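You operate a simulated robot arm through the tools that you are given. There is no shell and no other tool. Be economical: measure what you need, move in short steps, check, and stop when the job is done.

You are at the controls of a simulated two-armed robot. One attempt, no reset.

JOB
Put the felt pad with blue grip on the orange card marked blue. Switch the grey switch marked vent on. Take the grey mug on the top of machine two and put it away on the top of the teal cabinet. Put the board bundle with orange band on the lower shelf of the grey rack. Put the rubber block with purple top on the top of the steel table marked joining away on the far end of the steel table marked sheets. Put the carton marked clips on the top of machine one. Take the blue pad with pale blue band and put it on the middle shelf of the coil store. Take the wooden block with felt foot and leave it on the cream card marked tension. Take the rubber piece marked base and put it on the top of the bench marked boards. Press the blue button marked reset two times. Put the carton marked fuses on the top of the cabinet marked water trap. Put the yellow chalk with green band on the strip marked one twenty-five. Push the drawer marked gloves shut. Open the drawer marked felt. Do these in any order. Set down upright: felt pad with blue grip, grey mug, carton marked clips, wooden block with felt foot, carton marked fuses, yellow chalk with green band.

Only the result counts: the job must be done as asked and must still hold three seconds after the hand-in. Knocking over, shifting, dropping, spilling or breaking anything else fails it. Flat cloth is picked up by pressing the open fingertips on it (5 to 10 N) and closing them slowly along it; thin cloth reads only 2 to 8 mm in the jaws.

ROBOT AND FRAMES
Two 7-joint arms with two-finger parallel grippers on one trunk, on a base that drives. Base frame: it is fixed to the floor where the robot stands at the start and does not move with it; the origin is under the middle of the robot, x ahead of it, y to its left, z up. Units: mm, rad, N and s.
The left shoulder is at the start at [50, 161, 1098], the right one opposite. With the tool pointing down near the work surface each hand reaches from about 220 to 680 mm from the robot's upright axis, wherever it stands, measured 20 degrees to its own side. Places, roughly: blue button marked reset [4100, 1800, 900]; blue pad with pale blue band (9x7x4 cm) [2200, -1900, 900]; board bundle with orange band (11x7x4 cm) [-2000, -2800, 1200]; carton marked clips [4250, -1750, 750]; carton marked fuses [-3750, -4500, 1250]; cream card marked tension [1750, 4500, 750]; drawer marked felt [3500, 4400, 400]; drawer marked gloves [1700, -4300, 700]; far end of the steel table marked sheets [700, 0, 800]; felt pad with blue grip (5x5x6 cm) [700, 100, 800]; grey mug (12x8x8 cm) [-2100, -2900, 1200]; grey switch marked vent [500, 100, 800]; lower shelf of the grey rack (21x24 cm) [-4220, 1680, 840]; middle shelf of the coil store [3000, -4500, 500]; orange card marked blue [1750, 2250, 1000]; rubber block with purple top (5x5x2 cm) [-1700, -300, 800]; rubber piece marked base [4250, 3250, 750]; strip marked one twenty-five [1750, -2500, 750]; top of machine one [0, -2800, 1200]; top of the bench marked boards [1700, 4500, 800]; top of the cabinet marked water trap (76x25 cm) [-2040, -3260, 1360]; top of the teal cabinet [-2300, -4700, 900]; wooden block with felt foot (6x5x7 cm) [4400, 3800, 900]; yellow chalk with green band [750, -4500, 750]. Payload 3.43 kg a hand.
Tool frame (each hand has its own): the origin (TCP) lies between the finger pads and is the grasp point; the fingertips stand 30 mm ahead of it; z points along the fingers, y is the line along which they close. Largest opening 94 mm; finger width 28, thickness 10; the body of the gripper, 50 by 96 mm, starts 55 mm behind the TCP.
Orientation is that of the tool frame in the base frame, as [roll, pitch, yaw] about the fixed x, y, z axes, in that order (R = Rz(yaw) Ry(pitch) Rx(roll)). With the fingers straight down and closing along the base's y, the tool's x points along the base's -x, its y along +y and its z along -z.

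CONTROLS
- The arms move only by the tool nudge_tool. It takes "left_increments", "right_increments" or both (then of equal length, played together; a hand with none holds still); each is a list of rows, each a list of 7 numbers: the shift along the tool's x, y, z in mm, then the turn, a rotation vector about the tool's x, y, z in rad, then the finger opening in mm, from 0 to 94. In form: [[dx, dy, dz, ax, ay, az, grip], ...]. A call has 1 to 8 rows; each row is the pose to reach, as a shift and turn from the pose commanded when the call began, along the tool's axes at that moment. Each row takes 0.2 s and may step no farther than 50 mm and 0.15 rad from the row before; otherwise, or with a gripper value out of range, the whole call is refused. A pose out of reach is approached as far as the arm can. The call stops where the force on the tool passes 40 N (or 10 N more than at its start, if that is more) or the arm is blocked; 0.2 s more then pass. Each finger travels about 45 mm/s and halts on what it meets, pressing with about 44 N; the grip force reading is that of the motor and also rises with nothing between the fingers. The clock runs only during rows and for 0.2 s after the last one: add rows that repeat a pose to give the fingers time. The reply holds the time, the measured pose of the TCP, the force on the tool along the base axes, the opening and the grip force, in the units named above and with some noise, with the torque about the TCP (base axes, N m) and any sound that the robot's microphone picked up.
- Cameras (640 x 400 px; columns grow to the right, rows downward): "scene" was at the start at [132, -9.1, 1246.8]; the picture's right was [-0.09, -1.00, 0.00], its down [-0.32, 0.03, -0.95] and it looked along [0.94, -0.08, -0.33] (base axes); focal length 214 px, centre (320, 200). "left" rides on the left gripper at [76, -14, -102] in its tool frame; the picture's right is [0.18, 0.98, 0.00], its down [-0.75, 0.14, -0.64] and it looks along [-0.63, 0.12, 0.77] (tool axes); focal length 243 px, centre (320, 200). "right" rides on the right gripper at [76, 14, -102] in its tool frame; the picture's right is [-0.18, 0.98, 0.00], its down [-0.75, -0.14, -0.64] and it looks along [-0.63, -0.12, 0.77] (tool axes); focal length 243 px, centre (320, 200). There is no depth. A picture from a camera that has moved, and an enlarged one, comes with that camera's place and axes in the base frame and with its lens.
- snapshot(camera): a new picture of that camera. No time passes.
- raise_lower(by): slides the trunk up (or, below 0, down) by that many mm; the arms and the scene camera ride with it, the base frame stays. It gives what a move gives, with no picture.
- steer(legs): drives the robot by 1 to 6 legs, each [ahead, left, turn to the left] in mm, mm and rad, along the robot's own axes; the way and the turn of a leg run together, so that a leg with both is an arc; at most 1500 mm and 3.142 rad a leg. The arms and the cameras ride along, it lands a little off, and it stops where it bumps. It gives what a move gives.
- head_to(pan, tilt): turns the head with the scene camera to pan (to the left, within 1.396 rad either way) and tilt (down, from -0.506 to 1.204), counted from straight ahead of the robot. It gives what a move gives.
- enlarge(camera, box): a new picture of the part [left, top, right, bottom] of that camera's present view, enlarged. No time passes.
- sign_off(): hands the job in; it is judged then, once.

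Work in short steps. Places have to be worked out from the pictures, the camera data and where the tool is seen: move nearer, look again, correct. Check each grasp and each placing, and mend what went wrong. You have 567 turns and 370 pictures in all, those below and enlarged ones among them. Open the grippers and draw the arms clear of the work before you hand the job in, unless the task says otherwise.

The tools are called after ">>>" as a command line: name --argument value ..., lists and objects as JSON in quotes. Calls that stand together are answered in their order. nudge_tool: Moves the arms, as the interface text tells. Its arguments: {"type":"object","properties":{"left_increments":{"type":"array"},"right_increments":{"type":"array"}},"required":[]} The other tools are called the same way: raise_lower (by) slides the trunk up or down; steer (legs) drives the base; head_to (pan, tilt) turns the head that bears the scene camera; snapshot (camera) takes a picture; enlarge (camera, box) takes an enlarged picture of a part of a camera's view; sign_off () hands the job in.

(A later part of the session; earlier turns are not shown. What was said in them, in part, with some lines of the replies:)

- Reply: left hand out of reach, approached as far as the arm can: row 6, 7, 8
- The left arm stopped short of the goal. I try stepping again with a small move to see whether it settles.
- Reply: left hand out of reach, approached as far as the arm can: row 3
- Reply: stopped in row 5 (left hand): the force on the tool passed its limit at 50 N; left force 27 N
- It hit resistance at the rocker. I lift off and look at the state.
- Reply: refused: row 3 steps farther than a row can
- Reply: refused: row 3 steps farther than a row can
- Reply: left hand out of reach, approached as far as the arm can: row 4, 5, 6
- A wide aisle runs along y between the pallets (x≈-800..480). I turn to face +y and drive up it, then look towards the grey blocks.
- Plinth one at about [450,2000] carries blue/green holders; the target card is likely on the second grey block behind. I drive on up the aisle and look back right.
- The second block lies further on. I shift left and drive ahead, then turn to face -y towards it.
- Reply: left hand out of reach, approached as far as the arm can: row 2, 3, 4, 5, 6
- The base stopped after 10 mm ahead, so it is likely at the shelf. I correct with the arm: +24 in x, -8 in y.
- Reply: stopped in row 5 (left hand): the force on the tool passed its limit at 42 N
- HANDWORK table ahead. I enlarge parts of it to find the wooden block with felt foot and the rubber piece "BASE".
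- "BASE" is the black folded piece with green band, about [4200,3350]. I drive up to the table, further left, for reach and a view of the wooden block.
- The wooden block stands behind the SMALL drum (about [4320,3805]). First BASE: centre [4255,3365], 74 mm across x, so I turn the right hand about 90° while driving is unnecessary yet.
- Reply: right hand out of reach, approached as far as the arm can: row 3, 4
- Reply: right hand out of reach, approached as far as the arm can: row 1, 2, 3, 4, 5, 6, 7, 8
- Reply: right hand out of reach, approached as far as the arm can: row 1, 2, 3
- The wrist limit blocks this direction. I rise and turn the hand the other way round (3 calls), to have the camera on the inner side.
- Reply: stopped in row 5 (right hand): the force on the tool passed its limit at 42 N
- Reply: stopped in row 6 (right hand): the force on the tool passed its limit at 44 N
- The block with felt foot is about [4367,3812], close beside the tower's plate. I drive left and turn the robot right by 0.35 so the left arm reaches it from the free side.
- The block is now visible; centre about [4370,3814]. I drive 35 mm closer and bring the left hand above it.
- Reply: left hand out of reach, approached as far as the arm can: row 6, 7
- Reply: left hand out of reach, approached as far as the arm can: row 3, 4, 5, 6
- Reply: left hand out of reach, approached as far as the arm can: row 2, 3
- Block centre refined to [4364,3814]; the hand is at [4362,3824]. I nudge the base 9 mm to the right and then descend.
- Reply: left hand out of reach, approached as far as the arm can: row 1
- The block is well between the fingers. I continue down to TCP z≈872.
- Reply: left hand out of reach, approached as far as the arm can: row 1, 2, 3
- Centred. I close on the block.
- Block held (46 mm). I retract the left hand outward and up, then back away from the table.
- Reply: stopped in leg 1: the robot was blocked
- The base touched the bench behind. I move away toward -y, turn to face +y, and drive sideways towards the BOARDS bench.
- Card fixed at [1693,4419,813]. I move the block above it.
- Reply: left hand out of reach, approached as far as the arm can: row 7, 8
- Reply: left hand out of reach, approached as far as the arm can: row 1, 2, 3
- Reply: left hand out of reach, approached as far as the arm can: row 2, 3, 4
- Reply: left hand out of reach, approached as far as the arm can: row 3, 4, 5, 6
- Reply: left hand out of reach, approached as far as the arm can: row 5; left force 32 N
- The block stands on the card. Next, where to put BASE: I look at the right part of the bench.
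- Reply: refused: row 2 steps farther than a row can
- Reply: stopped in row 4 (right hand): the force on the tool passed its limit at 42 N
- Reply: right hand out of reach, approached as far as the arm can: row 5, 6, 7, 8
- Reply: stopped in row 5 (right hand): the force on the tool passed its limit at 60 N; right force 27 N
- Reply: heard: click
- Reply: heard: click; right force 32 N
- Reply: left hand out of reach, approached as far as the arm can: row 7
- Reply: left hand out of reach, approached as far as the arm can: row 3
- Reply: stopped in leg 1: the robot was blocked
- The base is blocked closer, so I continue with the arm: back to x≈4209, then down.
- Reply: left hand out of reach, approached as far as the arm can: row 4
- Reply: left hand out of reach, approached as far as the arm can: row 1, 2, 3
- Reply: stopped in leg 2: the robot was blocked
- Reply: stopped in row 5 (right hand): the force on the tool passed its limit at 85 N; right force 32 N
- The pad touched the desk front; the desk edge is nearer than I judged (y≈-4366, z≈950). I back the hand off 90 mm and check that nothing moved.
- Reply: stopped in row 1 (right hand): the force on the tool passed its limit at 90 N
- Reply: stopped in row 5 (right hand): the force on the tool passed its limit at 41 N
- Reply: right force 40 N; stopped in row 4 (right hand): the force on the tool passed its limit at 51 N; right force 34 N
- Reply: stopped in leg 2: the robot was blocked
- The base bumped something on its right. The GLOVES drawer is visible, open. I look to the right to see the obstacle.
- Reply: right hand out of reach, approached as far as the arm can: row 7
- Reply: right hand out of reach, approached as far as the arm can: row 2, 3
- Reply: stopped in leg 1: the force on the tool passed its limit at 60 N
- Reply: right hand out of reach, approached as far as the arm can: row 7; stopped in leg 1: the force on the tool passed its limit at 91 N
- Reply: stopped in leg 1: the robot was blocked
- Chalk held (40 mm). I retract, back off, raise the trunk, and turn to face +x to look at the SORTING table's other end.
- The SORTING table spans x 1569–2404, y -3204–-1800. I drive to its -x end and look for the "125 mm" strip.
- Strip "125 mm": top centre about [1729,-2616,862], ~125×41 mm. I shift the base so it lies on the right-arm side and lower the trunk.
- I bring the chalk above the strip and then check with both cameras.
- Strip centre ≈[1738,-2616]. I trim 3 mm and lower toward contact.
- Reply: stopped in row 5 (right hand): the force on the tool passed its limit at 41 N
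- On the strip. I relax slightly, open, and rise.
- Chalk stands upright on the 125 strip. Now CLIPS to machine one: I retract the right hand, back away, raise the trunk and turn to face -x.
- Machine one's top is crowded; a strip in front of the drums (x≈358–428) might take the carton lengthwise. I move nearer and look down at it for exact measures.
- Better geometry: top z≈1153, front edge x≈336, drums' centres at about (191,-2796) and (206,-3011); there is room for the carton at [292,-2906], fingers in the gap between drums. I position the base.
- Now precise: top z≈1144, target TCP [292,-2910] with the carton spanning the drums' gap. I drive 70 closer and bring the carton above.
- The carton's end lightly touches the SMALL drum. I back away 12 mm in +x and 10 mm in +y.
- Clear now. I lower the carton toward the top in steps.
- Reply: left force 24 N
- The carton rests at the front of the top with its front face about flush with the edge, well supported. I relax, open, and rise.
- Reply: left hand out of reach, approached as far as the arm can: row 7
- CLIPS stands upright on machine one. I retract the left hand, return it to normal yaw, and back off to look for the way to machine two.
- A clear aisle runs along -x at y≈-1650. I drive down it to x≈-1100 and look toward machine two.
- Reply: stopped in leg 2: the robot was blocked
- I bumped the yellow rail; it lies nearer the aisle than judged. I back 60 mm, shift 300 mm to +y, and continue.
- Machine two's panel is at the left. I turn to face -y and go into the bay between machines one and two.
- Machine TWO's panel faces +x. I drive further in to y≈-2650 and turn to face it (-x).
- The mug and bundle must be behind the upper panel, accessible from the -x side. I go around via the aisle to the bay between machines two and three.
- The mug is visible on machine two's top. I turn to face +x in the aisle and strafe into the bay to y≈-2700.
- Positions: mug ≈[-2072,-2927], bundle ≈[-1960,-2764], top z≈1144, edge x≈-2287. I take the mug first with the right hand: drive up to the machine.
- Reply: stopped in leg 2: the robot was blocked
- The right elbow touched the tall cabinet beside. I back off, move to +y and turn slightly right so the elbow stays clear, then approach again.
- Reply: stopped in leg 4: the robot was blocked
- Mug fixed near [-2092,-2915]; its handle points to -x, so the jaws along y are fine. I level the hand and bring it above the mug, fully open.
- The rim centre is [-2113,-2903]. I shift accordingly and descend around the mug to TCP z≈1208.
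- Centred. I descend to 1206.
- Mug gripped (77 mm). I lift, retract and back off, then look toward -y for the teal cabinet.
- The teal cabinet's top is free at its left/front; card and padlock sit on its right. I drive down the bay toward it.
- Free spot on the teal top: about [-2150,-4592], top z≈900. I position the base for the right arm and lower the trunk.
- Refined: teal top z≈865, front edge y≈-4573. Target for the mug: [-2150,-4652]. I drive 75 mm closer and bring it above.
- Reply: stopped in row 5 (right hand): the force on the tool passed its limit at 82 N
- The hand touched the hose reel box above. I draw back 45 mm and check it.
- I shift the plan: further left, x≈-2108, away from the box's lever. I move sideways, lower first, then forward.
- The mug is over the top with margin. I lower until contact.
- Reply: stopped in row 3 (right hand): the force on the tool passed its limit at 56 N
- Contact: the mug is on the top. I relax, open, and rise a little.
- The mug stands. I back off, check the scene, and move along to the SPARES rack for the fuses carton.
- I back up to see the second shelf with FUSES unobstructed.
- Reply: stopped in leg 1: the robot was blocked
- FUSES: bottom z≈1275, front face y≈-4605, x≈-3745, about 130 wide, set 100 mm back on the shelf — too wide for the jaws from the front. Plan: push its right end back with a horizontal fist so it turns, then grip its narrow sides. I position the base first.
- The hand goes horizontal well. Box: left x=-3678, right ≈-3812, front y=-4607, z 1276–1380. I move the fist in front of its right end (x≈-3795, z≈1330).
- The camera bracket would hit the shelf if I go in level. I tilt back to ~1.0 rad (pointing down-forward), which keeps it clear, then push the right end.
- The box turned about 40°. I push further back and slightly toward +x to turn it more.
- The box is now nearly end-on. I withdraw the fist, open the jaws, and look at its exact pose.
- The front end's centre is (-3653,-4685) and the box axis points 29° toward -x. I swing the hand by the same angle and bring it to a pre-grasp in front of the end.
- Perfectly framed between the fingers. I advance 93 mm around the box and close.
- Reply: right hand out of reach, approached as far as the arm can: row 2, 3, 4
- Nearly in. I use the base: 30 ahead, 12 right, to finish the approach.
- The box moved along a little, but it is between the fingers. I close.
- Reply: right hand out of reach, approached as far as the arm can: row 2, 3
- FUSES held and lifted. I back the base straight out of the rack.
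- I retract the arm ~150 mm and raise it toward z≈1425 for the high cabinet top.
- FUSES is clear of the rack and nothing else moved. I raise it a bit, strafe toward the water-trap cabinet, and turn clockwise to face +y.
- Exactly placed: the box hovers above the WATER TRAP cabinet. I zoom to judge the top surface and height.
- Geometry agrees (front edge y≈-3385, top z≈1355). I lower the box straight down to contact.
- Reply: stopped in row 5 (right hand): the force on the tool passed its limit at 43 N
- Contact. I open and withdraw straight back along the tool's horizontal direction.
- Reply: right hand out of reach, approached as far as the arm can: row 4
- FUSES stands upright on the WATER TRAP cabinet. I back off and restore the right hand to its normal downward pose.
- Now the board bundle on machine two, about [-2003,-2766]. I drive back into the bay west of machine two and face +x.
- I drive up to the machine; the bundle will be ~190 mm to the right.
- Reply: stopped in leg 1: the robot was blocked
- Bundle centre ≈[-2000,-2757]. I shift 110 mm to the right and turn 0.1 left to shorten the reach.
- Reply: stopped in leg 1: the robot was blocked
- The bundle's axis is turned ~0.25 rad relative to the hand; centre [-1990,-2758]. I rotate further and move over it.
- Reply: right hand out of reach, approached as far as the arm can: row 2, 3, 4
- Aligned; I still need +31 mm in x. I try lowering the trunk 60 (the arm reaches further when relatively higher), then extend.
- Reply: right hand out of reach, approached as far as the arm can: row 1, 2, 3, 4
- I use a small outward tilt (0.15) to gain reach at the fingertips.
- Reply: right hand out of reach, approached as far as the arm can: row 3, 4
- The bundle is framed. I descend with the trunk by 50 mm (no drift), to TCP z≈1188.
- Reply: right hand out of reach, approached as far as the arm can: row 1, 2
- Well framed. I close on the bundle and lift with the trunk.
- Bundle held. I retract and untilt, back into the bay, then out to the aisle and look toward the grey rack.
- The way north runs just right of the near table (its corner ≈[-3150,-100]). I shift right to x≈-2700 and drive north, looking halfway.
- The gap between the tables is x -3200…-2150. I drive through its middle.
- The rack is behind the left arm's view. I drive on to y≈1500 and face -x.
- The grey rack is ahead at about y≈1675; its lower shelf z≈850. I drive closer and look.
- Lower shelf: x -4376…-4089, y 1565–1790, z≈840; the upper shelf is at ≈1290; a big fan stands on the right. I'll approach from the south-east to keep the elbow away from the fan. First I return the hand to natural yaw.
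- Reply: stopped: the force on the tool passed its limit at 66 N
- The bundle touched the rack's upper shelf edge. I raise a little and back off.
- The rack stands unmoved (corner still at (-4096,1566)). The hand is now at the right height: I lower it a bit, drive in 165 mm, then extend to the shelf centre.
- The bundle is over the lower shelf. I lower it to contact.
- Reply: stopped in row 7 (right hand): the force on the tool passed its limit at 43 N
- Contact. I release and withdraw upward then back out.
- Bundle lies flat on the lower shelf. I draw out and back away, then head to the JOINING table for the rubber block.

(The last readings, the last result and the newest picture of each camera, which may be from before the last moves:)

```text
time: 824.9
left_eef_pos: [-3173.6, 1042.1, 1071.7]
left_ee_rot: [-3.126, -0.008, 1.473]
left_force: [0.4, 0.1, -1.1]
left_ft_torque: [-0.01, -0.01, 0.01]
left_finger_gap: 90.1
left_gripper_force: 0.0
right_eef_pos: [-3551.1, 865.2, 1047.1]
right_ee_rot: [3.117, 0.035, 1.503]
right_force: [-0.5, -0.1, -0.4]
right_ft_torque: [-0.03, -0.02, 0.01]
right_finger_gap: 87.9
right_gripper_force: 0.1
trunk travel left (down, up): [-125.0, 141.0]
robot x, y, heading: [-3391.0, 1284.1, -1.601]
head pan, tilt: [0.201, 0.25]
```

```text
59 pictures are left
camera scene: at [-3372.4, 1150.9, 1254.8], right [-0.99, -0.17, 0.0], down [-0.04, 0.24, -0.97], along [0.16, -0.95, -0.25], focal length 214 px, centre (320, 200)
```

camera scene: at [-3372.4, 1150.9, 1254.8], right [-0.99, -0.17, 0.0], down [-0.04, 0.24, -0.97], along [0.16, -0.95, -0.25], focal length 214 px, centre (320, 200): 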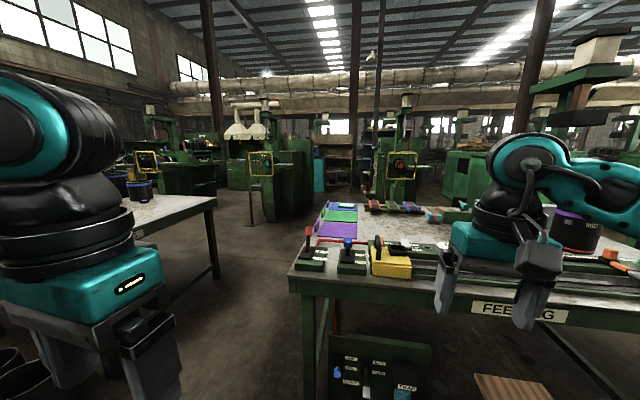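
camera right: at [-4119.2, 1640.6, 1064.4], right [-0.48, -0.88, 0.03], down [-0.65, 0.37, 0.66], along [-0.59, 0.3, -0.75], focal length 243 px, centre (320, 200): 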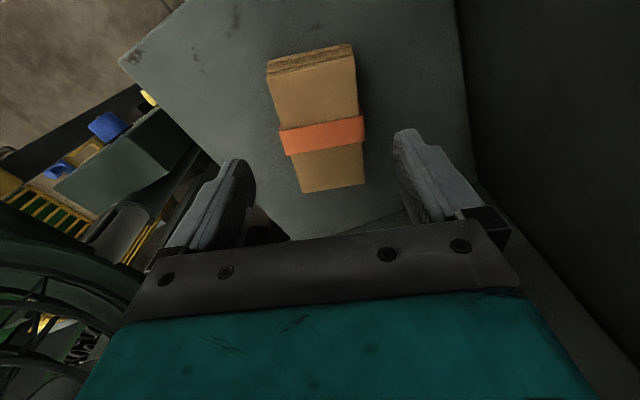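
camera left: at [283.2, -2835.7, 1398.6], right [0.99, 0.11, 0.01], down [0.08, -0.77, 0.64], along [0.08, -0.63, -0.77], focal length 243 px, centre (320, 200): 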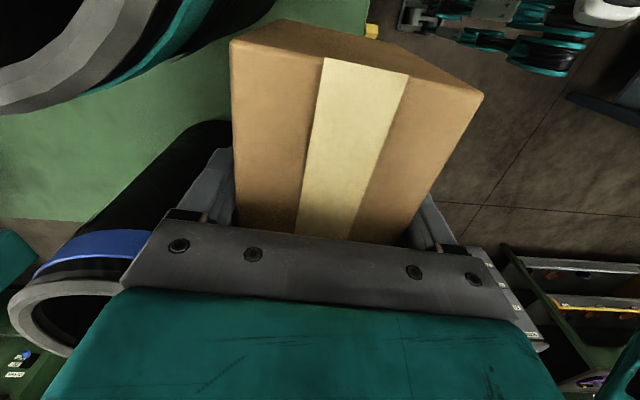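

I go back south through the gap and around to the JOINING table's south side, facing +y.

>>> steer --legs '[[0, 690, 0.03], [1450, 0, 0], [870, 0, 0], [0, 0, 3.14], [0, -850, 0]]'

>>> head_to --pan 0.0 --tilt 0.4

>>> snapshot --camera "scene"

```text
time: 856.9
left_eef_pos: [-2076.1, -791.8, 1072.4]
left_ee_rot: [-3.127, -0.01, -1.674]
left_force: [-0.7, -0.4, -0.2]
left_ft_torque: [0.03, -0.01, -0.02]
left_finger_gap: 90.0
left_gripper_force: 0.0
right_eef_pos: [-1698.1, -616.2, 1046.3]
right_ee_rot: [3.119, 0.035, -1.642]
right_force: [-0.7, -0.6, -0.5]
right_ft_torque: [-0.01, -0.01, -0.02]
right_finger_gap: 88.2
right_gripper_force: 0.1
trunk travel left (down, up): [-125.0, 141.0]
robot x, y, heading: [-1866.0, -1035.3, 1.538]
head pan, tilt: [0.201, 0.25]
```

```text
time: 857.6
left_eef_pos: [-2076.5, -791.7, 1072.5]
left_ee_rot: [-3.128, -0.008, -1.675]
left_force: [0.1, 0.1, -0.6]
left_ft_torque: [0.05, 0.0, -0.01]
left_finger_gap: 90.1
left_gripper_force: 0.1
right_eef_pos: [-1698.1, -616.4, 1046.9]
right_ee_rot: [3.12, 0.036, -1.642]
right_force: [-0.4, 0.5, 0.2]
right_ft_torque: [0.01, 0.0, 0.02]
right_finger_gap: 88.2
right_gripper_force: 0.0
trunk travel left (down, up): [-125.0, 141.0]
robot x, y, heading: [-1861.7, -1033.2, 1.538]
head pan, tilt: [0.0, 0.4]
```

```text
58 pictures are left
camera scene: at [-1861.5, -902.9, 1240.9], right [1.0, -0.03, 0.0], down [-0.01, -0.39, -0.92], along [0.03, 0.92, -0.39], focal length 214 px, centre (320, 200)
```

scene: 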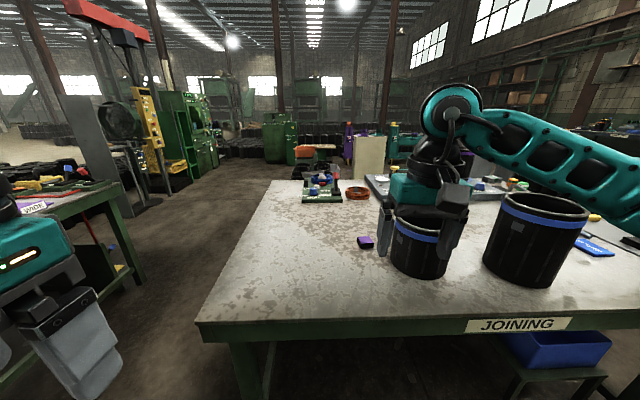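

The purple-topped block is at about [-1680,-277], close beside a drum. I rotate the right hand 90° (so its narrow side faces the drum), lower the trunk 60 and drive in.

>>> nudge_tool --right_increments '[[0, 0, 0, 0, 0, 0.14, 80], [0, 0, 0, 0, 0, 0.28, 80], [0, 0, 0, 0, 0, 0.42, 80], [0, 0, 0, 0, 0, 0.56, 80], [0, 0, 0, 0, 0, 0.7, 80], [0, 0, 0, 0, 0, 0.84, 80], [0, 0, 0, 0, 0, 0.98, 80], [0, 0, 0, 0, 0, 1.12, 80]]'

>>> nudge_tool --right_increments '[[0, 0, 0, 0, 0, 0.14, 80], [0, 0, 0, 0, 0, 0.28, 80], [0, 0, 0, 0, 0, 0.4, 80]]'

>>> steer --legs '[[185, 0, 0.03]]'

>>> raise_lower --by -60

>>> snapshot --camera "right"

>>> snapshot --camera "scene"

```text
time: 859.4
left_eef_pos: [-2076.5, -792.8, 1072.4]
left_ee_rot: [-3.126, -0.01, -1.677]
left_force: [0.2, -0.7, -0.2]
left_ft_torque: [-0.02, 0.0, 0.01]
left_finger_gap: 90.0
left_gripper_force: 0.1
right_eef_pos: [-1698.5, -615.5, 1047.8]
right_ee_rot: [3.098, -0.005, -2.766]
right_force: [-0.2, -0.1, -0.3]
right_ft_torque: [0.01, -0.01, 0.04]
right_finger_gap: 79.8
right_gripper_force: 0.0
trunk travel left (down, up): [-125.0, 141.0]
robot x, y, heading: [-1865.5, -1034.0, 1.535]
head pan, tilt: [0.0, 0.4]
```

```text
time: 860.2
left_eef_pos: [-2076.6, -791.5, 1072.3]
left_ee_rot: [-3.129, -0.008, -1.675]
left_force: [0.6, -0.8, 0.2]
left_ft_torque: [0.03, 0.01, 0.0]
left_finger_gap: 89.9
left_gripper_force: 0.0
right_eef_pos: [-1699.5, -616.4, 1047.8]
right_ee_rot: [3.108, -0.02, 3.118]
right_force: [-0.9, -0.4, -0.2]
right_ft_torque: [0.03, 0.03, 0.02]
right_finger_gap: 79.9
right_gripper_force: 0.0
trunk travel left (down, up): [-125.0, 141.0]
robot x, y, heading: [-1864.9, -1033.5, 1.537]
head pan, tilt: [0.0, 0.4]
```

```text
time: 861.8
left_eef_pos: [-2079.9, -612.0, 1072.2]
left_ee_rot: [-3.128, -0.007, -1.65]
left_force: [0.0, 1.3, 0.9]
left_ft_torque: [-0.01, -0.01, 0.05]
left_finger_gap: 90.3
left_gripper_force: 0.0
right_eef_pos: [-1708.0, -424.1, 1046.4]
right_ee_rot: [3.108, -0.02, -3.133]
right_force: [0.1, 0.1, 0.0]
right_ft_torque: [0.0, -0.04, -0.04]
right_finger_gap: 80.1
right_gripper_force: 0.0
trunk travel left (down, up): [-125.0, 141.0]
robot x, y, heading: [-1860.7, -847.8, 1.566]
head pan, tilt: [0.0, 0.4]
```

```text
time: 862.8
left_eef_pos: [-2079.8, -611.7, 1012.7]
left_ee_rot: [-3.127, -0.008, -1.649]
left_force: [1.1, -0.8, -0.9]
left_ft_torque: [-0.02, -0.05, -0.01]
left_finger_gap: 90.1
left_gripper_force: 0.1
right_eef_pos: [-1707.3, -425.2, 986.8]
right_ee_rot: [3.105, -0.021, -3.133]
right_force: [-0.2, -0.5, -0.5]
right_ft_torque: [-0.01, 0.04, 0.0]
right_finger_gap: 80.0
right_gripper_force: 0.0
trunk travel left (down, up): [-65.0, 201.0]
robot x, y, heading: [-1862.5, -848.0, 1.566]
head pan, tilt: [0.0, 0.4]
```

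```text
57 pictures are left
camera right: at [-1782.4, -414.8, 1093.2], right [0.18, 0.98, 0.03], down [0.77, -0.16, 0.62], along [0.62, -0.08, -0.78], focal length 243 px, centre (320, 200)
```

right: 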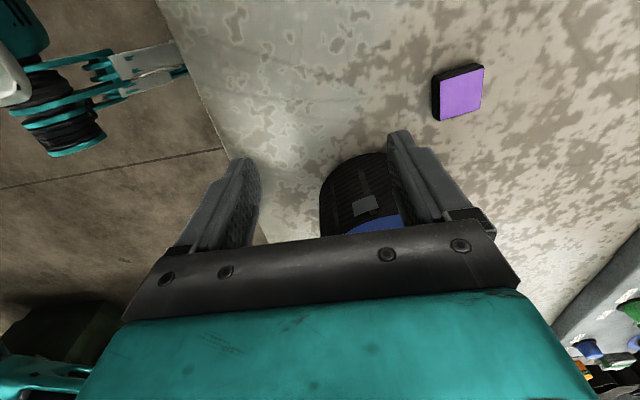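

```text
56 pictures are left
camera scene: at [-1861.6, -716.2, 1180.9], right [1.0, -0.01, 0.0], down [0.0, -0.39, -0.92], along [0.0, 0.92, -0.39], focal length 214 px, centre (320, 200)
```

scene: 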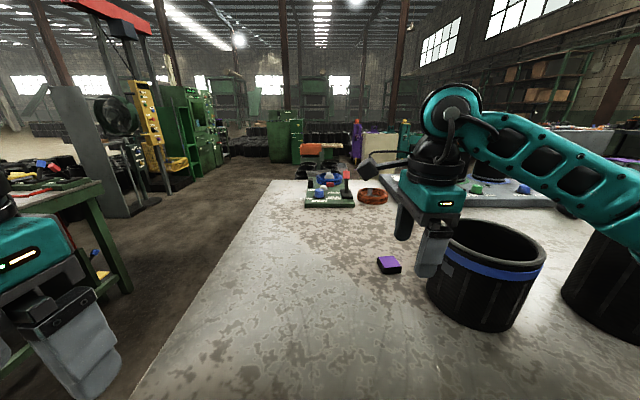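

Block solved at [-1676,-261], top z≈802. I level the hand and move above it.

>>> nudge_tool --right_increments '[[-8, 40, 10, 0.036, -0.02, 0, 80], [-16, 80, 25, 0.036, -0.02, 0, 80], [-24, 120, 50, 0.036, -0.02, 0, 80], [-31, 150, 80, 0.036, -0.02, 0, 80], [-31, 163, 100, 0.036, -0.02, 0, 80]]'

>>> snapshot --camera "right"

```text
time: 864.0
left_eef_pos: [-2080.4, -611.4, 1011.8]
left_ee_rot: [-3.127, -0.008, -1.647]
left_force: [-0.6, -0.3, -0.8]
left_ft_torque: [-0.02, -0.01, -0.02]
left_finger_gap: 89.8
left_gripper_force: 0.2
right_eef_pos: [-1679.9, -257.1, 889.4]
right_ee_rot: [3.141, -0.002, -3.134]
right_force: [0.5, 1.0, -0.2]
right_ft_torque: [0.0, 0.02, 0.0]
right_finger_gap: 79.8
right_gripper_force: 0.2
trunk travel left (down, up): [-65.0, 201.0]
robot x, y, heading: [-1860.5, -847.7, 1.568]
head pan, tilt: [0.0, 0.4]
```

```text
55 pictures are left
camera right: at [-1756.9, -243.8, 994.2], right [0.17, 0.98, 0.0], down [0.76, -0.13, 0.64], along [0.63, -0.11, -0.77], focal length 243 px, centre (320, 200)
```

right: 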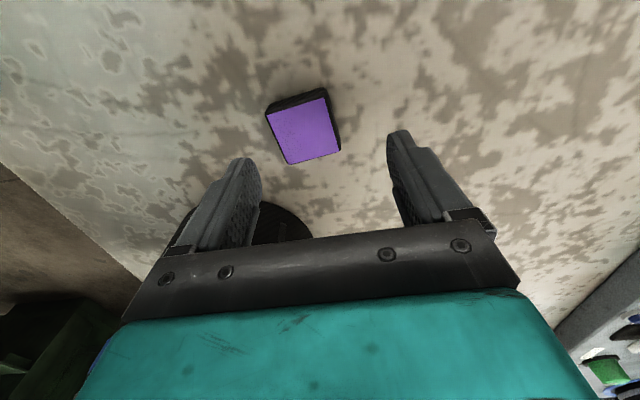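

I trim (-15 mm in y, +5 in x) and descend until the tips are near the table.

>>> nudge_tool --right_increments '[[-3, -8, 20, 0, 0, 0, 80], [-5, -15, 40, 0, 0, 0, 80], [-5, -15, 58, 0, 0, 0, 80], [-5, -15, 66, 0, 0, 0, 80], [-5, -15, 72, 0, 0, 0, 80], [-5, -15, 77, 0, 0, 0, 80]]'

>>> snapshot --camera "right"

```text
time: 865.2
left_eef_pos: [-2079.8, -612.6, 1012.5]
left_ee_rot: [-3.126, -0.009, -1.647]
left_force: [-0.9, -0.2, -0.2]
left_ft_torque: [-0.01, 0.03, -0.01]
left_finger_gap: 89.8
left_gripper_force: 0.0
right_eef_pos: [-1674.9, -272.0, 829.8]
right_ee_rot: [3.13, -0.004, -3.132]
right_force: [0.9, -4.5, 15.9]
right_ft_torque: [-0.91, -0.26, 0.0]
right_finger_gap: 82.9
right_gripper_force: 2.1
trunk travel left (down, up): [-65.0, 201.0]
robot x, y, heading: [-1861.1, -848.5, 1.561]
head pan, tilt: [0.0, 0.4]
stopped in row 6 (right hand): the force on the tool passed its limit at 45 N (the readings are from after the stop); the commanded pose is now the measured one
```

```text
54 pictures are left
camera right: at [-1752.0, -258.7, 935.0], right [0.18, 0.98, 0.01], down [0.76, -0.14, 0.64], along [0.63, -0.1, -0.77], focal length 243 px, centre (320, 200)
```

right: 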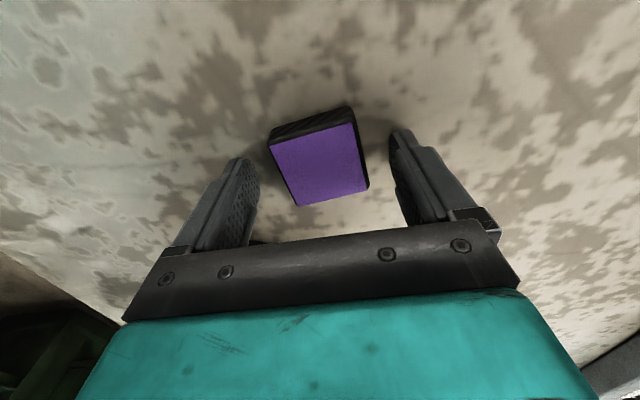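

Tips are on the table with the block between. I lift 2 mm and close.

>>> nudge_tool --right_increments '[[0, 0, -3, 0, 0, 0, 70], [0, 0, -3, 0, 0, 0, 58], [0, 0, -3, 0, 0, 0, 46], [0, 0, -3, 0, 0, 0, 35], [0, 0, -3, 0, 0, 0, 35]]'

>>> nudge_tool --right_increments '[[0, 0, -20, 0, 0, 0, 35], [0, 0, -60, 0, 0, 0, 35], [0, 0, -105, 0, 0, 0, 35], [0, 0, -150, 0, 0, 0, 35]]'

>>> snapshot --camera "right"

```text
time: 866.4
left_eef_pos: [-2079.4, -610.7, 1013.3]
left_ee_rot: [-3.128, -0.009, -1.647]
left_force: [-0.5, -0.6, -0.1]
left_ft_torque: [0.0, 0.05, -0.02]
left_finger_gap: 90.2
left_gripper_force: 0.1
right_eef_pos: [-1676.2, -270.7, 830.7]
right_ee_rot: [3.131, -0.004, -3.133]
right_force: [-0.9, -0.5, 0.0]
right_ft_torque: [0.02, -0.02, 0.02]
right_finger_gap: 49.2
right_gripper_force: 43.7
trunk travel left (down, up): [-65.0, 201.0]
robot x, y, heading: [-1860.1, -844.5, 1.569]
head pan, tilt: [0.0, 0.4]
```

```text
time: 867.4
left_eef_pos: [-2079.5, -611.9, 1013.3]
left_ee_rot: [-3.128, -0.01, -1.648]
left_force: [-0.5, -0.5, -0.5]
left_ft_torque: [0.03, -0.02, 0.01]
left_finger_gap: 89.9
left_gripper_force: 0.0
right_eef_pos: [-1675.7, -275.6, 979.8]
right_ee_rot: [3.131, -0.004, -3.133]
right_force: [0.4, -0.5, -0.2]
right_ft_torque: [-0.01, 0.01, 0.0]
right_finger_gap: 49.0
right_gripper_force: 43.5
trunk travel left (down, up): [-65.0, 201.0]
robot x, y, heading: [-1861.2, -847.3, 1.566]
head pan, tilt: [0.0, 0.4]
```

```text
53 pictures are left
camera right: at [-1752.3, -262.3, 1084.8], right [0.18, 0.98, 0.01], down [0.76, -0.14, 0.64], along [0.63, -0.11, -0.77], focal length 243 px, centre (320, 200)
```

right: 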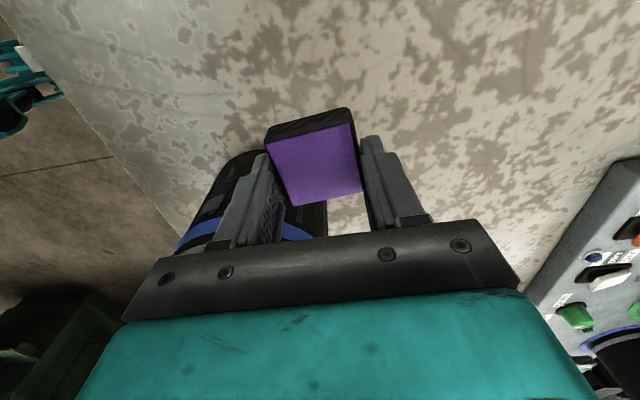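

Rubber block held (49 mm). I lift, retract and restore the hand's yaw, then drive back to the SHEETS table.

>>> nudge_tool --right_increments '[[0, -10, -40, 0, 0, 0, 35], [0, -45, -60, 0, 0, -0.1, 35], [0, -85, -70, 0, 0, -0.24, 35], [0, -125, -75, 0, 0, -0.38, 35], [0, -160, -80, 0, 0, -0.52, 35], [0, -180, -80, 0, 0, -0.66, 35], [0, -180, -80, 0, 0, -0.8, 35], [0, -180, -80, 0, 0, -0.94, 35]]'

>>> nudge_tool --right_increments '[[0, 0, 0, 0, 0, -0.14, 35], [0, 0, 0, 0, 0, -0.28, 35], [0, 0, 0, 0, 0, -0.42, 35], [0, 0, 0, 0, 0, -0.56, 35], [0, 0, 0, 0, 0, -0.6, 35]]'

>>> steer --legs '[[-250, 0, 0], [0, 0, -1.57], [1450, 0, 0], [280, 0, 0]]'

>>> head_to --pan 0.5 --tilt 0.2

>>> snapshot --camera "scene"

```text
time: 869.2
left_eef_pos: [-2079.5, -612.2, 1012.1]
left_ee_rot: [-3.127, -0.01, -1.646]
left_force: [0.7, 0.1, 0.6]
left_ft_torque: [-0.02, 0.01, 0.0]
left_finger_gap: 89.9
left_gripper_force: 0.1
right_eef_pos: [-1673.0, -453.2, 1058.3]
right_ee_rot: [3.133, 0.006, -2.189]
right_force: [0.0, -0.5, -1.3]
right_ft_torque: [0.04, 0.02, 0.01]
right_finger_gap: 48.5
right_gripper_force: 44.0
trunk travel left (down, up): [-65.0, 201.0]
robot x, y, heading: [-1857.7, -849.3, 1.563]
head pan, tilt: [0.0, 0.4]
```

```text
time: 870.4
left_eef_pos: [-2078.6, -612.1, 1013.1]
left_ee_rot: [-3.128, -0.008, -1.648]
left_force: [0.4, 0.7, -0.4]
left_ft_torque: [0.06, -0.02, 0.0]
left_finger_gap: 90.0
left_gripper_force: 0.1
right_eef_pos: [-1671.6, -453.1, 1058.8]
right_ee_rot: [3.138, 0.01, -1.591]
right_force: [0.5, 0.7, -0.8]
right_ft_torque: [0.0, 0.01, -0.02]
right_finger_gap: 47.7
right_gripper_force: 44.4
trunk travel left (down, up): [-65.0, 201.0]
robot x, y, heading: [-1861.7, -846.4, 1.564]
head pan, tilt: [0.0, 0.4]
```

```text
time: 884.4
left_eef_pos: [96.6, -934.1, 1011.9]
left_ee_rot: [-3.128, -0.01, 3.037]
left_force: [0.6, 0.4, 0.1]
left_ft_torque: [0.07, 0.05, 0.05]
left_finger_gap: 89.9
left_gripper_force: 0.0
right_eef_pos: [244.3, -1344.7, 1058.3]
right_ee_rot: [3.138, 0.009, 3.09]
right_force: [0.2, -0.5, -1.4]
right_ft_torque: [0.01, 0.01, 0.0]
right_finger_gap: 46.9
right_gripper_force: 44.1
trunk travel left (down, up): [-65.0, 201.0]
robot x, y, heading: [-144.9, -1144.8, -0.034]
head pan, tilt: [0.0, 0.4]
```

```text
time: 885.3
left_eef_pos: [97.5, -933.5, 1011.7]
left_ee_rot: [-3.128, -0.009, 3.037]
left_force: [0.6, 0.9, 1.0]
left_ft_torque: [0.01, -0.01, 0.0]
left_finger_gap: 89.9
left_gripper_force: 0.1
right_eef_pos: [244.1, -1343.9, 1058.0]
right_ee_rot: [3.137, 0.01, 3.09]
right_force: [-1.5, 0.0, -0.6]
right_ft_torque: [0.0, 0.03, 0.01]
right_finger_gap: 46.8
right_gripper_force: 44.0
trunk travel left (down, up): [-65.0, 201.0]
robot x, y, heading: [-141.6, -1145.4, -0.033]
head pan, tilt: [0.499, 0.201]
```

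```text
52 pictures are left
camera scene: at [-22.8, -1104.9, 1199.4], right [0.45, -0.89, 0.0], down [-0.18, -0.09, -0.98], along [0.88, 0.44, -0.2], focal length 214 px, centre (320, 200)
```

scene: 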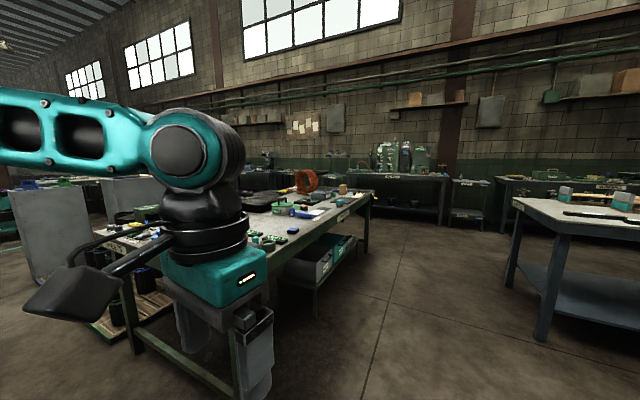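

I strafe to y≈190 in front of the SHEETS table, then drive up to it with the target (about [725,0], bare table just behind the outlined squares) on the right-arm side.

>>> steer --legs '[[0, 1330, 0.033], [180, 0, 0]]'

>>> head_to --pan -0.2 --tilt 0.4

>>> snapshot --camera "scene"

```text
time: 898.5
left_eef_pos: [271.0, 442.2, 1011.5]
left_ee_rot: [-3.127, -0.007, 3.097]
left_force: [0.2, 0.6, 0.5]
left_ft_torque: [0.0, -0.03, 0.02]
left_finger_gap: 89.7
left_gripper_force: 0.0
right_eef_pos: [443.5, 41.5, 1056.6]
right_ee_rot: [3.138, 0.01, -3.131]
right_force: [0.7, 0.9, -0.6]
right_ft_torque: [-0.03, -0.01, -0.02]
right_finger_gap: 46.8
right_gripper_force: 43.8
trunk travel left (down, up): [-65.0, 201.0]
robot x, y, heading: [44.5, 220.7, 0.026]
head pan, tilt: [0.499, 0.201]
```

```text
time: 899.6
left_eef_pos: [271.5, 443.7, 1012.4]
left_ee_rot: [-3.127, -0.009, 3.097]
left_force: [0.4, 0.1, 1.3]
left_ft_torque: [-0.01, 0.0, 0.04]
left_finger_gap: 89.9
left_gripper_force: 0.1
right_eef_pos: [443.2, 41.6, 1058.3]
right_ee_rot: [3.138, 0.01, -3.131]
right_force: [-0.2, 0.4, -0.7]
right_ft_torque: [-0.02, -0.01, -0.03]
right_finger_gap: 46.9
right_gripper_force: 44.0
trunk travel left (down, up): [-65.0, 201.0]
robot x, y, heading: [42.0, 219.5, 0.026]
head pan, tilt: [-0.201, 0.4]
```

```text
51 pictures are left
camera scene: at [172.8, 201.7, 1180.9], right [-0.17, -0.99, 0.0], down [-0.38, 0.07, -0.92], along [0.91, -0.16, -0.39], focal length 214 px, centre (320, 200)
```

scene: 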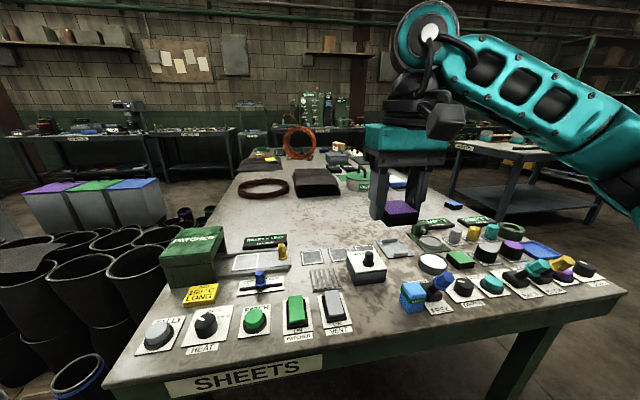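

I follow the given spot: just behind the squares, about [722,0]. I drive in a little more and bring the block above it.

>>> steer --legs '[[110, -40, -0.025]]'

>>> nudge_tool --right_increments '[[-40, 0, 0, 0, 0, 0, 30], [-80, 0, 10, 0, 0, 0, 30], [-115, 0, 30, 0, 0, 0, 30], [-145, 0, 60, 0, 0, 0, 30], [-160, 0, 95, 0, 0, 0, 30]]'

>>> snapshot --camera "right"

>>> enlarge --camera "scene" --box '[250, 150, 490, 300]'

```text
time: 900.9
left_eef_pos: [376.3, 401.0, 1012.5]
left_ee_rot: [-3.126, -0.008, 3.076]
left_force: [0.1, 0.7, 0.1]
left_ft_torque: [-0.01, -0.01, -0.02]
left_finger_gap: 90.2
left_gripper_force: 0.0
right_eef_pos: [539.6, -3.6, 1058.4]
right_ee_rot: [3.14, 0.008, 3.129]
right_force: [0.0, 0.1, -0.2]
right_ft_torque: [0.05, 0.01, 0.0]
right_finger_gap: 46.8
right_gripper_force: 44.0
trunk travel left (down, up): [-65.0, 201.0]
robot x, y, heading: [144.7, 179.9, 0.009]
head pan, tilt: [-0.201, 0.4]
stopped in leg 1: the robot was blocked; the commanded pose is now the measured one
```

```text
time: 902.1
left_eef_pos: [377.6, 400.9, 1011.6]
left_ee_rot: [-3.127, -0.009, 3.078]
left_force: [-0.3, 0.9, 0.5]
left_ft_torque: [0.0, -0.02, 0.01]
left_finger_gap: 89.8
left_gripper_force: 0.0
right_eef_pos: [700.8, -5.2, 963.2]
right_ee_rot: [3.138, 0.006, 3.132]
right_force: [-0.2, -0.3, 0.2]
right_ft_torque: [-0.01, -0.01, 0.03]
right_finger_gap: 46.8
right_gripper_force: 43.9
trunk travel left (down, up): [-65.0, 201.0]
robot x, y, heading: [145.9, 180.6, 0.007]
head pan, tilt: [-0.201, 0.4]
```

```text
50 pictures are left
camera right: at [622.3, 9.1, 1066.4], right [0.2, 0.98, 0.0], down [0.75, -0.15, 0.65], along [0.64, -0.12, -0.76], focal length 243 px, centre (320, 200)
```

right: 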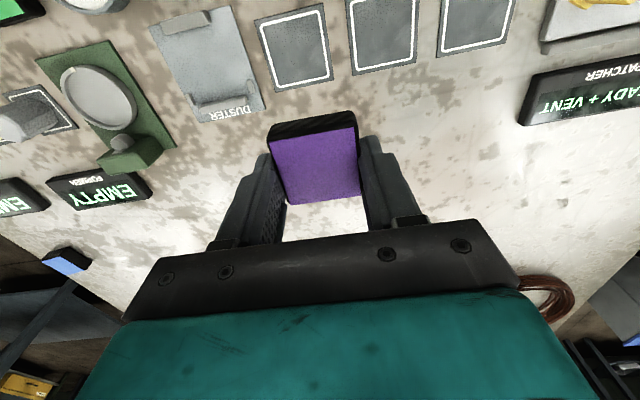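

```text
2.67 times, centred on (370, 225) of scene
camera zoom: at [273.2, 161.9, 1180.9], right [-0.19, -0.98, 0.0], down [-0.38, 0.07, -0.92], along [0.9, -0.18, -0.39], focal length 572 px, centre (187, 133)
```

zoom: 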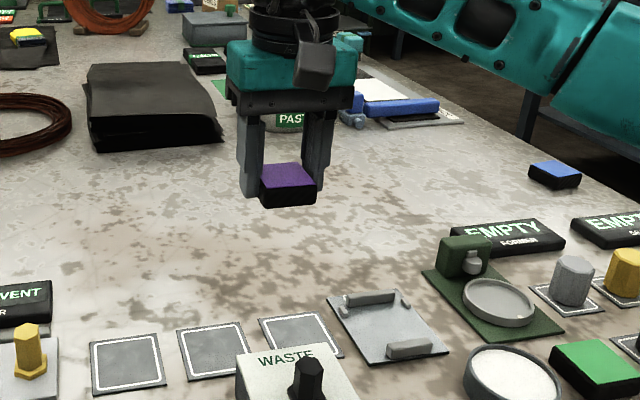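

The coordinates (area centres elsewhere proved true) point here. I shift to x≈728 and lower the block to the table.

>>> nudge_tool --right_increments '[[-14, 0, 30, 0, 0, 0, 30], [-28, 0, 65, 0, 0, 0, 30], [-28, 0, 100, 0, 0, 0, 30], [-28, 0, 118, 0, 0, 0, 30], [-28, 0, 124, 0, 0, 0, 30], [-28, 0, 129, 0, 0, 0, 30], [-28, 0, 134, 0, 0, 0, 30]]'

>>> snapshot --camera "right"

```text
time: 903.7
left_eef_pos: [377.6, 401.2, 1012.8]
left_ee_rot: [-3.128, -0.008, 3.079]
left_force: [1.0, -0.4, -0.5]
left_ft_torque: [-0.01, 0.02, -0.01]
left_finger_gap: 90.2
left_gripper_force: 0.1
right_eef_pos: [729.8, -5.6, 831.0]
right_ee_rot: [3.137, 0.009, 3.129]
right_force: [0.1, -0.6, 1.0]
right_ft_torque: [-0.04, 0.02, 0.05]
right_finger_gap: 46.7
right_gripper_force: 44.2
trunk travel left (down, up): [-65.0, 201.0]
robot x, y, heading: [144.7, 181.0, 0.003]
head pan, tilt: [-0.201, 0.4]
```

```text
48 pictures are left
camera right: at [652.4, 9.9, 933.7], right [0.2, 0.98, 0.01], down [0.75, -0.15, 0.65], along [0.64, -0.12, -0.76], focal length 243 px, centre (320, 200)
```

right: 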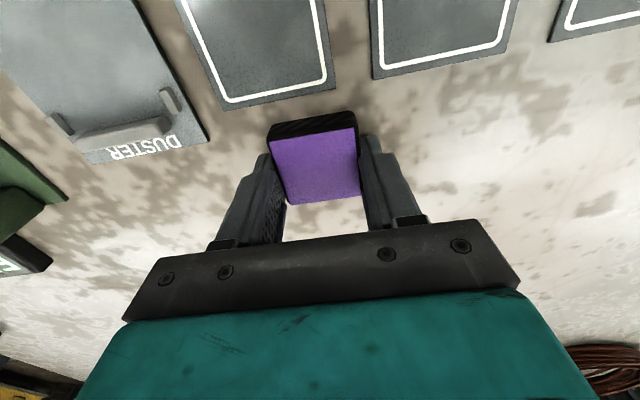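

Close to contact; I lower in fine steps until it touches, then release.

>>> nudge_tool --right_increments '[[0, 0, 3, 0, 0, 0, 30], [0, 0, 6, 0, 0, 0, 30], [0, 0, 9, 0, 0, 0, 30], [0, 0, 12, 0, 0, 0, 30]]'

>>> nudge_tool --right_increments '[[0, 0, -2, 0, 0, 0, 50], [0, 0, -2, 0, 0, 0, 70], [0, 0, -2, 0, 0, 0, 76], [0, 0, -2, 0, 0, 0, 76], [0, 0, -40, 0, 0, 0, 76], [0, 0, -85, 0, 0, 0, 76], [10, 0, -130, 0, 0, 0, 76], [40, 0, -160, 0, 0, 0, 76]]'

>>> snapshot --camera "right"

>>> enlarge --camera "scene" --box '[250, 150, 490, 300]'

```text
time: 904.6
left_eef_pos: [374.6, 400.0, 1013.7]
left_ee_rot: [-3.128, -0.007, 3.076]
left_force: [0.5, 0.2, 0.8]
left_ft_torque: [0.01, -0.03, 0.0]
left_finger_gap: 90.0
left_gripper_force: 0.0
right_eef_pos: [729.6, -4.8, 831.3]
right_ee_rot: [3.137, 0.015, 3.129]
right_force: [-11.7, -0.8, 16.6]
right_ft_torque: [-0.4, 0.67, -0.31]
right_finger_gap: 46.8
right_gripper_force: 43.9
trunk travel left (down, up): [-65.0, 201.0]
robot x, y, heading: [141.7, 179.3, 0.009]
head pan, tilt: [-0.201, 0.4]
stopped in row 4 (right hand): the force on the tool passed its limit at 42 N (the readings are from after the stop); the commanded pose is now the measured one
```

```text
time: 906.4
left_eef_pos: [376.5, 400.3, 1013.4]
left_ee_rot: [-3.129, -0.01, 3.078]
left_force: [-0.6, -0.5, 0.2]
left_ft_torque: [0.02, -0.01, -0.03]
left_finger_gap: 89.5
left_gripper_force: 0.0
right_eef_pos: [688.3, -6.2, 986.9]
right_ee_rot: [3.137, 0.013, 3.128]
right_force: [0.4, 0.9, 0.3]
right_ft_torque: [0.01, 0.0, -0.05]
right_finger_gap: 75.8
right_gripper_force: 0.2
trunk travel left (down, up): [-65.0, 201.0]
robot x, y, heading: [142.1, 183.6, 0.005]
head pan, tilt: [-0.201, 0.4]
```

```text
47 pictures are left
camera right: at [611.2, 9.1, 1090.5], right [0.2, 0.98, 0.01], down [0.74, -0.15, 0.65], along [0.64, -0.12, -0.76], focal length 243 px, centre (320, 200)
```

right: 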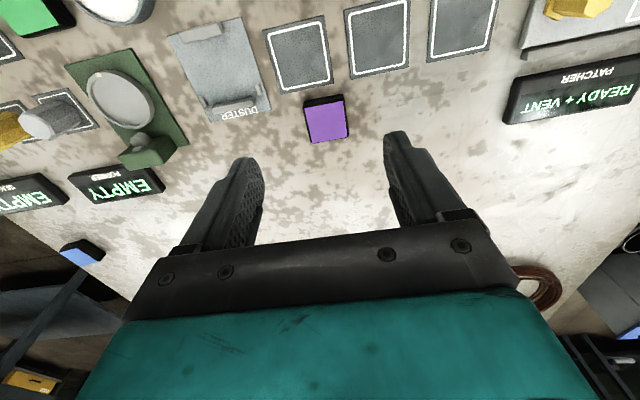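

```text
2.67 times, centred on (370, 225) of scene
camera zoom: at [272.7, 161.8, 1180.9], right [-0.19, -0.98, 0.0], down [-0.38, 0.07, -0.92], along [0.9, -0.18, -0.39], focal length 572 px, centre (187, 133)
```

zoom: 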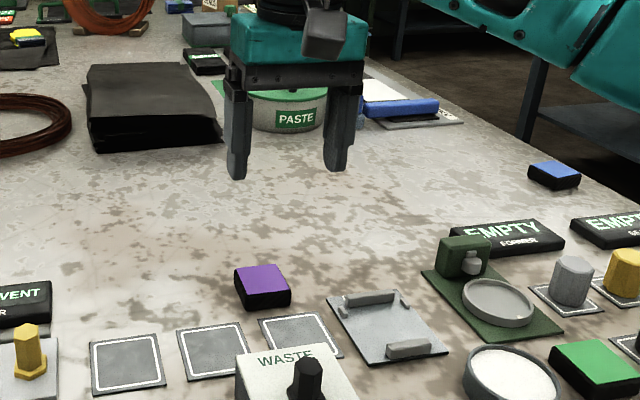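

The rubber block lies behind the squares. I retract the right hand, raise the trunk, and use spare turns to re-check the felt pad on its card, which had moved slightly on release.

>>> nudge_tool --right_increments '[[40, 0, -20, 0, 0, 0, 76], [80, 0, -40, 0, 0, 0, 76], [120, 0, -60, 0, 0, 0, 76], [160, 0, -75, 0, 0, 0, 76], [200, 0, -80, 0, 0, 0, 76]]'

>>> raise_lower --by 60

>>> steer --legs '[[-400, 0, 0], [0, 0, 1.57], [1450, 0, 0], [1250, 0, 0]]'

>>> steer --legs '[[0, 0, -1.57], [0, 50, 0], [1500, 0, 0], [150, 0, 0], [0, 0, -1.57]]'

>>> head_to --pan 0.2 --tilt 0.35

>>> snapshot --camera "scene"

```text
time: 907.6
left_eef_pos: [375.6, 402.0, 1011.1]
left_ee_rot: [-3.128, -0.008, 3.077]
left_force: [-0.1, 0.2, 0.2]
left_ft_torque: [0.01, -0.02, 0.01]
left_finger_gap: 90.1
left_gripper_force: 0.0
right_eef_pos: [487.5, -4.4, 1061.2]
right_ee_rot: [3.137, 0.013, 3.128]
right_force: [0.0, -0.9, -0.6]
right_ft_torque: [-0.01, 0.02, 0.01]
right_finger_gap: 76.0
right_gripper_force: 0.0
trunk travel left (down, up): [-65.0, 201.0]
robot x, y, heading: [144.8, 181.6, 0.007]
head pan, tilt: [-0.201, 0.4]
```

```text
time: 908.6
left_eef_pos: [376.3, 400.9, 1073.4]
left_ee_rot: [-3.127, -0.008, 3.076]
left_force: [-0.3, 0.5, 0.8]
left_ft_torque: [0.0, 0.01, -0.01]
left_finger_gap: 89.9
left_gripper_force: 0.1
right_eef_pos: [488.3, -3.5, 1120.6]
right_ee_rot: [3.137, 0.013, 3.129]
right_force: [1.2, 0.0, 0.8]
right_ft_torque: [0.01, 0.01, 0.01]
right_finger_gap: 75.9
right_gripper_force: 0.1
trunk travel left (down, up): [-125.0, 141.0]
robot x, y, heading: [146.5, 182.6, 0.009]
head pan, tilt: [-0.201, 0.4]
```

```text
time: 927.5
left_eef_pos: [-413.1, 3091.1, 1072.3]
left_ee_rot: [-3.127, -0.01, -1.663]
left_force: [0.5, -0.6, -0.1]
left_ft_torque: [0.01, -0.03, 0.0]
left_finger_gap: 89.7
left_gripper_force: 0.0
right_eef_pos: [-4.6, 3191.2, 1121.8]
right_ee_rot: [3.136, 0.014, -1.611]
right_force: [0.3, 0.4, -0.2]
right_ft_torque: [-0.04, 0.01, 0.02]
right_finger_gap: 76.2
right_gripper_force: 0.1
trunk travel left (down, up): [-125.0, 141.0]
robot x, y, heading: [-197.8, 2851.0, 1.548]
head pan, tilt: [-0.201, 0.4]
```

```text
time: 944.0
left_eef_pos: [1645.0, 2730.9, 1071.2]
left_ee_rot: [-3.127, -0.008, 1.523]
left_force: [-0.3, 0.4, -0.1]
left_ft_torque: [0.02, 0.01, 0.0]
left_finger_gap: 90.2
left_gripper_force: 0.2
right_eef_pos: [1242.8, 2611.6, 1121.7]
right_ee_rot: [3.136, 0.014, 1.574]
right_force: [0.7, 1.1, 0.2]
right_ft_torque: [0.02, 0.0, 0.02]
right_finger_gap: 75.9
right_gripper_force: 0.1
trunk travel left (down, up): [-125.0, 141.0]
robot x, y, heading: [1422.1, 2961.4, -1.543]
head pan, tilt: [-0.201, 0.4]
```

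```text
time: 944.9
left_eef_pos: [1646.1, 2731.8, 1072.2]
left_ee_rot: [-3.127, -0.009, 1.524]
left_force: [-0.6, 0.6, 0.0]
left_ft_torque: [0.04, -0.02, 0.01]
left_finger_gap: 90.1
left_gripper_force: 0.1
right_eef_pos: [1242.6, 2610.3, 1121.7]
right_ee_rot: [3.137, 0.016, 1.574]
right_force: [-0.6, 0.7, -0.3]
right_ft_torque: [0.0, 0.04, -0.01]
right_finger_gap: 76.2
right_gripper_force: 0.1
trunk travel left (down, up): [-125.0, 141.0]
robot x, y, heading: [1420.4, 2963.4, -1.547]
head pan, tilt: [0.201, 0.351]
```

```text
45 pictures are left
camera scene: at [1441.7, 2829.1, 1245.4], right [-0.98, -0.22, 0.0], down [-0.08, 0.34, -0.94], along [0.21, -0.92, -0.34], focal length 214 px, centre (320, 200)
```

scene: 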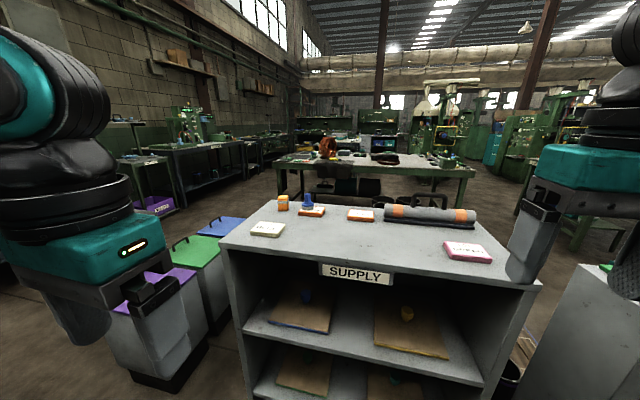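

>>> enlarge --camera "scene" --box '[265, 180, 365, 240]'

```text
6.40 times, centred on (315, 210) of scene
camera zoom: at [1441.7, 2829.1, 1245.4], right [-0.98, -0.22, 0.0], down [-0.08, 0.34, -0.94], along [0.21, -0.92, -0.34], focal length 1373 px, centre (352, 136)
```

zoom: 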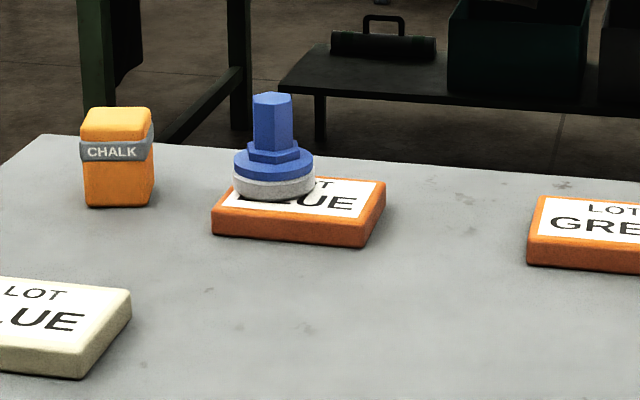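

The pad stands upright but near the card's back-left edge. I have budget, so I re-centre it: drive back to the shelf with the left hand.

>>> steer --legs '[[240, -45, -0.025]]'

>>> nudge_tool --left_increments '[[-40, 0, -20, 0, 0, 0, 70], [-80, 5, -40, 0, 0, 0, 70], [-120, 10, -45, 0, 0, 0, 70], [-160, 15, -45, 0, 0, 0, 70], [-200, 20, -45, 0, 0, 0, 70], [-240, 25, -40, 0, 0, 0, 70], [-280, 30, -35, 0, 0, 0, 70]]'

>>> snapshot --camera "left"

```text
time: 946.7
left_eef_pos: [1594.8, 2484.1, 1072.0]
left_ee_rot: [-3.127, -0.011, 1.495]
left_force: [-1.1, -0.6, 0.4]
left_ft_torque: [-0.02, 0.0, -0.01]
left_finger_gap: 90.0
left_gripper_force: 0.1
right_eef_pos: [1189.1, 2377.6, 1120.1]
right_ee_rot: [3.135, 0.014, 1.544]
right_force: [-0.5, 0.2, 0.2]
right_ft_torque: [0.01, -0.01, 0.03]
right_finger_gap: 76.1
right_gripper_force: 0.0
trunk travel left (down, up): [-125.0, 141.0]
robot x, y, heading: [1377.0, 2721.6, -1.579]
head pan, tilt: [0.201, 0.351]
```

```text
time: 948.3
left_eef_pos: [1608.8, 2200.9, 1104.9]
left_ee_rot: [-3.126, -0.011, 1.495]
left_force: [0.7, 0.4, -0.1]
left_ft_torque: [0.02, -0.01, 0.02]
left_finger_gap: 70.0
left_gripper_force: 0.2
right_eef_pos: [1189.9, 2376.4, 1121.0]
right_ee_rot: [3.136, 0.014, 1.546]
right_force: [0.4, -0.3, -0.3]
right_ft_torque: [0.05, -0.02, 0.0]
right_finger_gap: 76.0
right_gripper_force: 0.0
trunk travel left (down, up): [-125.0, 141.0]
robot x, y, heading: [1377.7, 2726.3, -1.574]
head pan, tilt: [0.201, 0.351]
```

```text
43 pictures are left
camera left: at [1601.4, 2275.9, 1209.4], right [0.99, 0.11, -0.01], down [0.09, -0.77, 0.63], along [0.06, -0.63, -0.77], focal length 243 px, centre (320, 200)
```

left: 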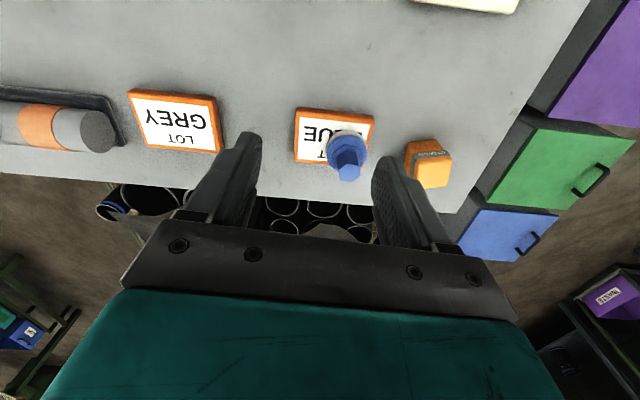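

From above, the pad lies fully on the card (centre 14 mm off, all within the edges), flat and upright, so I leave it untouched and withdraw.

>>> nudge_tool --left_increments '[[40, 0, -20, 0, 0, 0, 70], [85, 0, -35, 0, 0, 0, 70], [130, 0, -40, 0, 0, 0, 70], [175, 0, -40, 0, 0, 0, 70], [220, 0, -40, 0, 0, 0, 70], [260, 0, -40, 0, 0, 0, 70]]'

>>> steer --legs '[[-400, 0, 0]]'

>>> enlarge --camera "scene" --box '[230, 150, 430, 275]'

```text
time: 949.7
left_eef_pos: [1625.0, 2463.5, 1148.0]
left_ee_rot: [-3.127, -0.009, 1.494]
left_force: [-0.2, 0.6, 0.9]
left_ft_torque: [-0.02, -0.02, -0.01]
left_finger_gap: 69.9
left_gripper_force: 0.0
right_eef_pos: [1188.5, 2377.8, 1121.8]
right_ee_rot: [3.136, 0.017, 1.545]
right_force: [-1.0, 0.6, -0.1]
right_ft_torque: [-0.02, -0.01, 0.03]
right_finger_gap: 75.9
right_gripper_force: 0.1
trunk travel left (down, up): [-125.0, 141.0]
robot x, y, heading: [1382.1, 2723.2, -1.579]
head pan, tilt: [0.201, 0.351]
```

```text
time: 952.2
left_eef_pos: [1626.5, 2864.2, 1147.2]
left_ee_rot: [-3.128, -0.008, 1.493]
left_force: [-0.1, 0.0, 0.1]
left_ft_torque: [-0.03, 0.0, 0.03]
left_finger_gap: 69.8
left_gripper_force: 0.1
right_eef_pos: [1191.2, 2779.3, 1121.7]
right_ee_rot: [3.138, 0.014, 1.544]
right_force: [-0.6, 0.3, 0.1]
right_ft_torque: [0.0, 0.02, -0.01]
right_finger_gap: 75.9
right_gripper_force: 0.1
trunk travel left (down, up): [-125.0, 141.0]
robot x, y, heading: [1383.4, 3124.0, -1.576]
head pan, tilt: [0.201, 0.351]
```

```text
3.20 times, centred on (330, 212) of scene
camera zoom: at [1397.5, 2989.9, 1245.5], right [-0.98, -0.19, 0.0], down [-0.07, 0.34, -0.94], along [0.18, -0.92, -0.34], focal length 686 px, centre (288, 160)
```

zoom: 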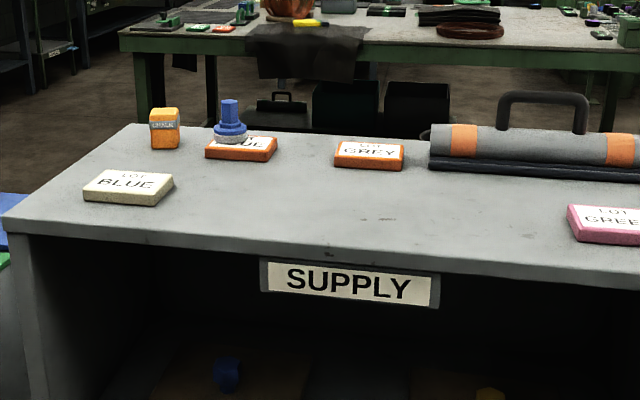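

All jobs are done, grippers are open and the arms are clear; I hand in.

>>> sign_off

```text
The job is handed in.
```

I carried out all fourteen tasks and handed the job in, but I'm not certain about two of them.

- **Rubber block:** I put it on the sheets table at about [730, -5], going by the listed position of [700, 0]. That is near the end marked "SHEETS", so if "far end" means the opposite end of the table, it is in the wrong place.
- **Felt pad:** it stands upright and fully on the orange card marked blue, but about 14 mm off centre and close to one edge.

A few other things were touched along the way. The arm pressed on the green tray at the coil store, the bowl beside the blue pad, the hose reel box and the grey rack's upper shelf. The clips carton lightly touched a drum on machine one. The base also bumped a few benches, tables and a rail. Nothing looked moved in the pictures I checked, but I did not go back to each one, so a small shift is possible.
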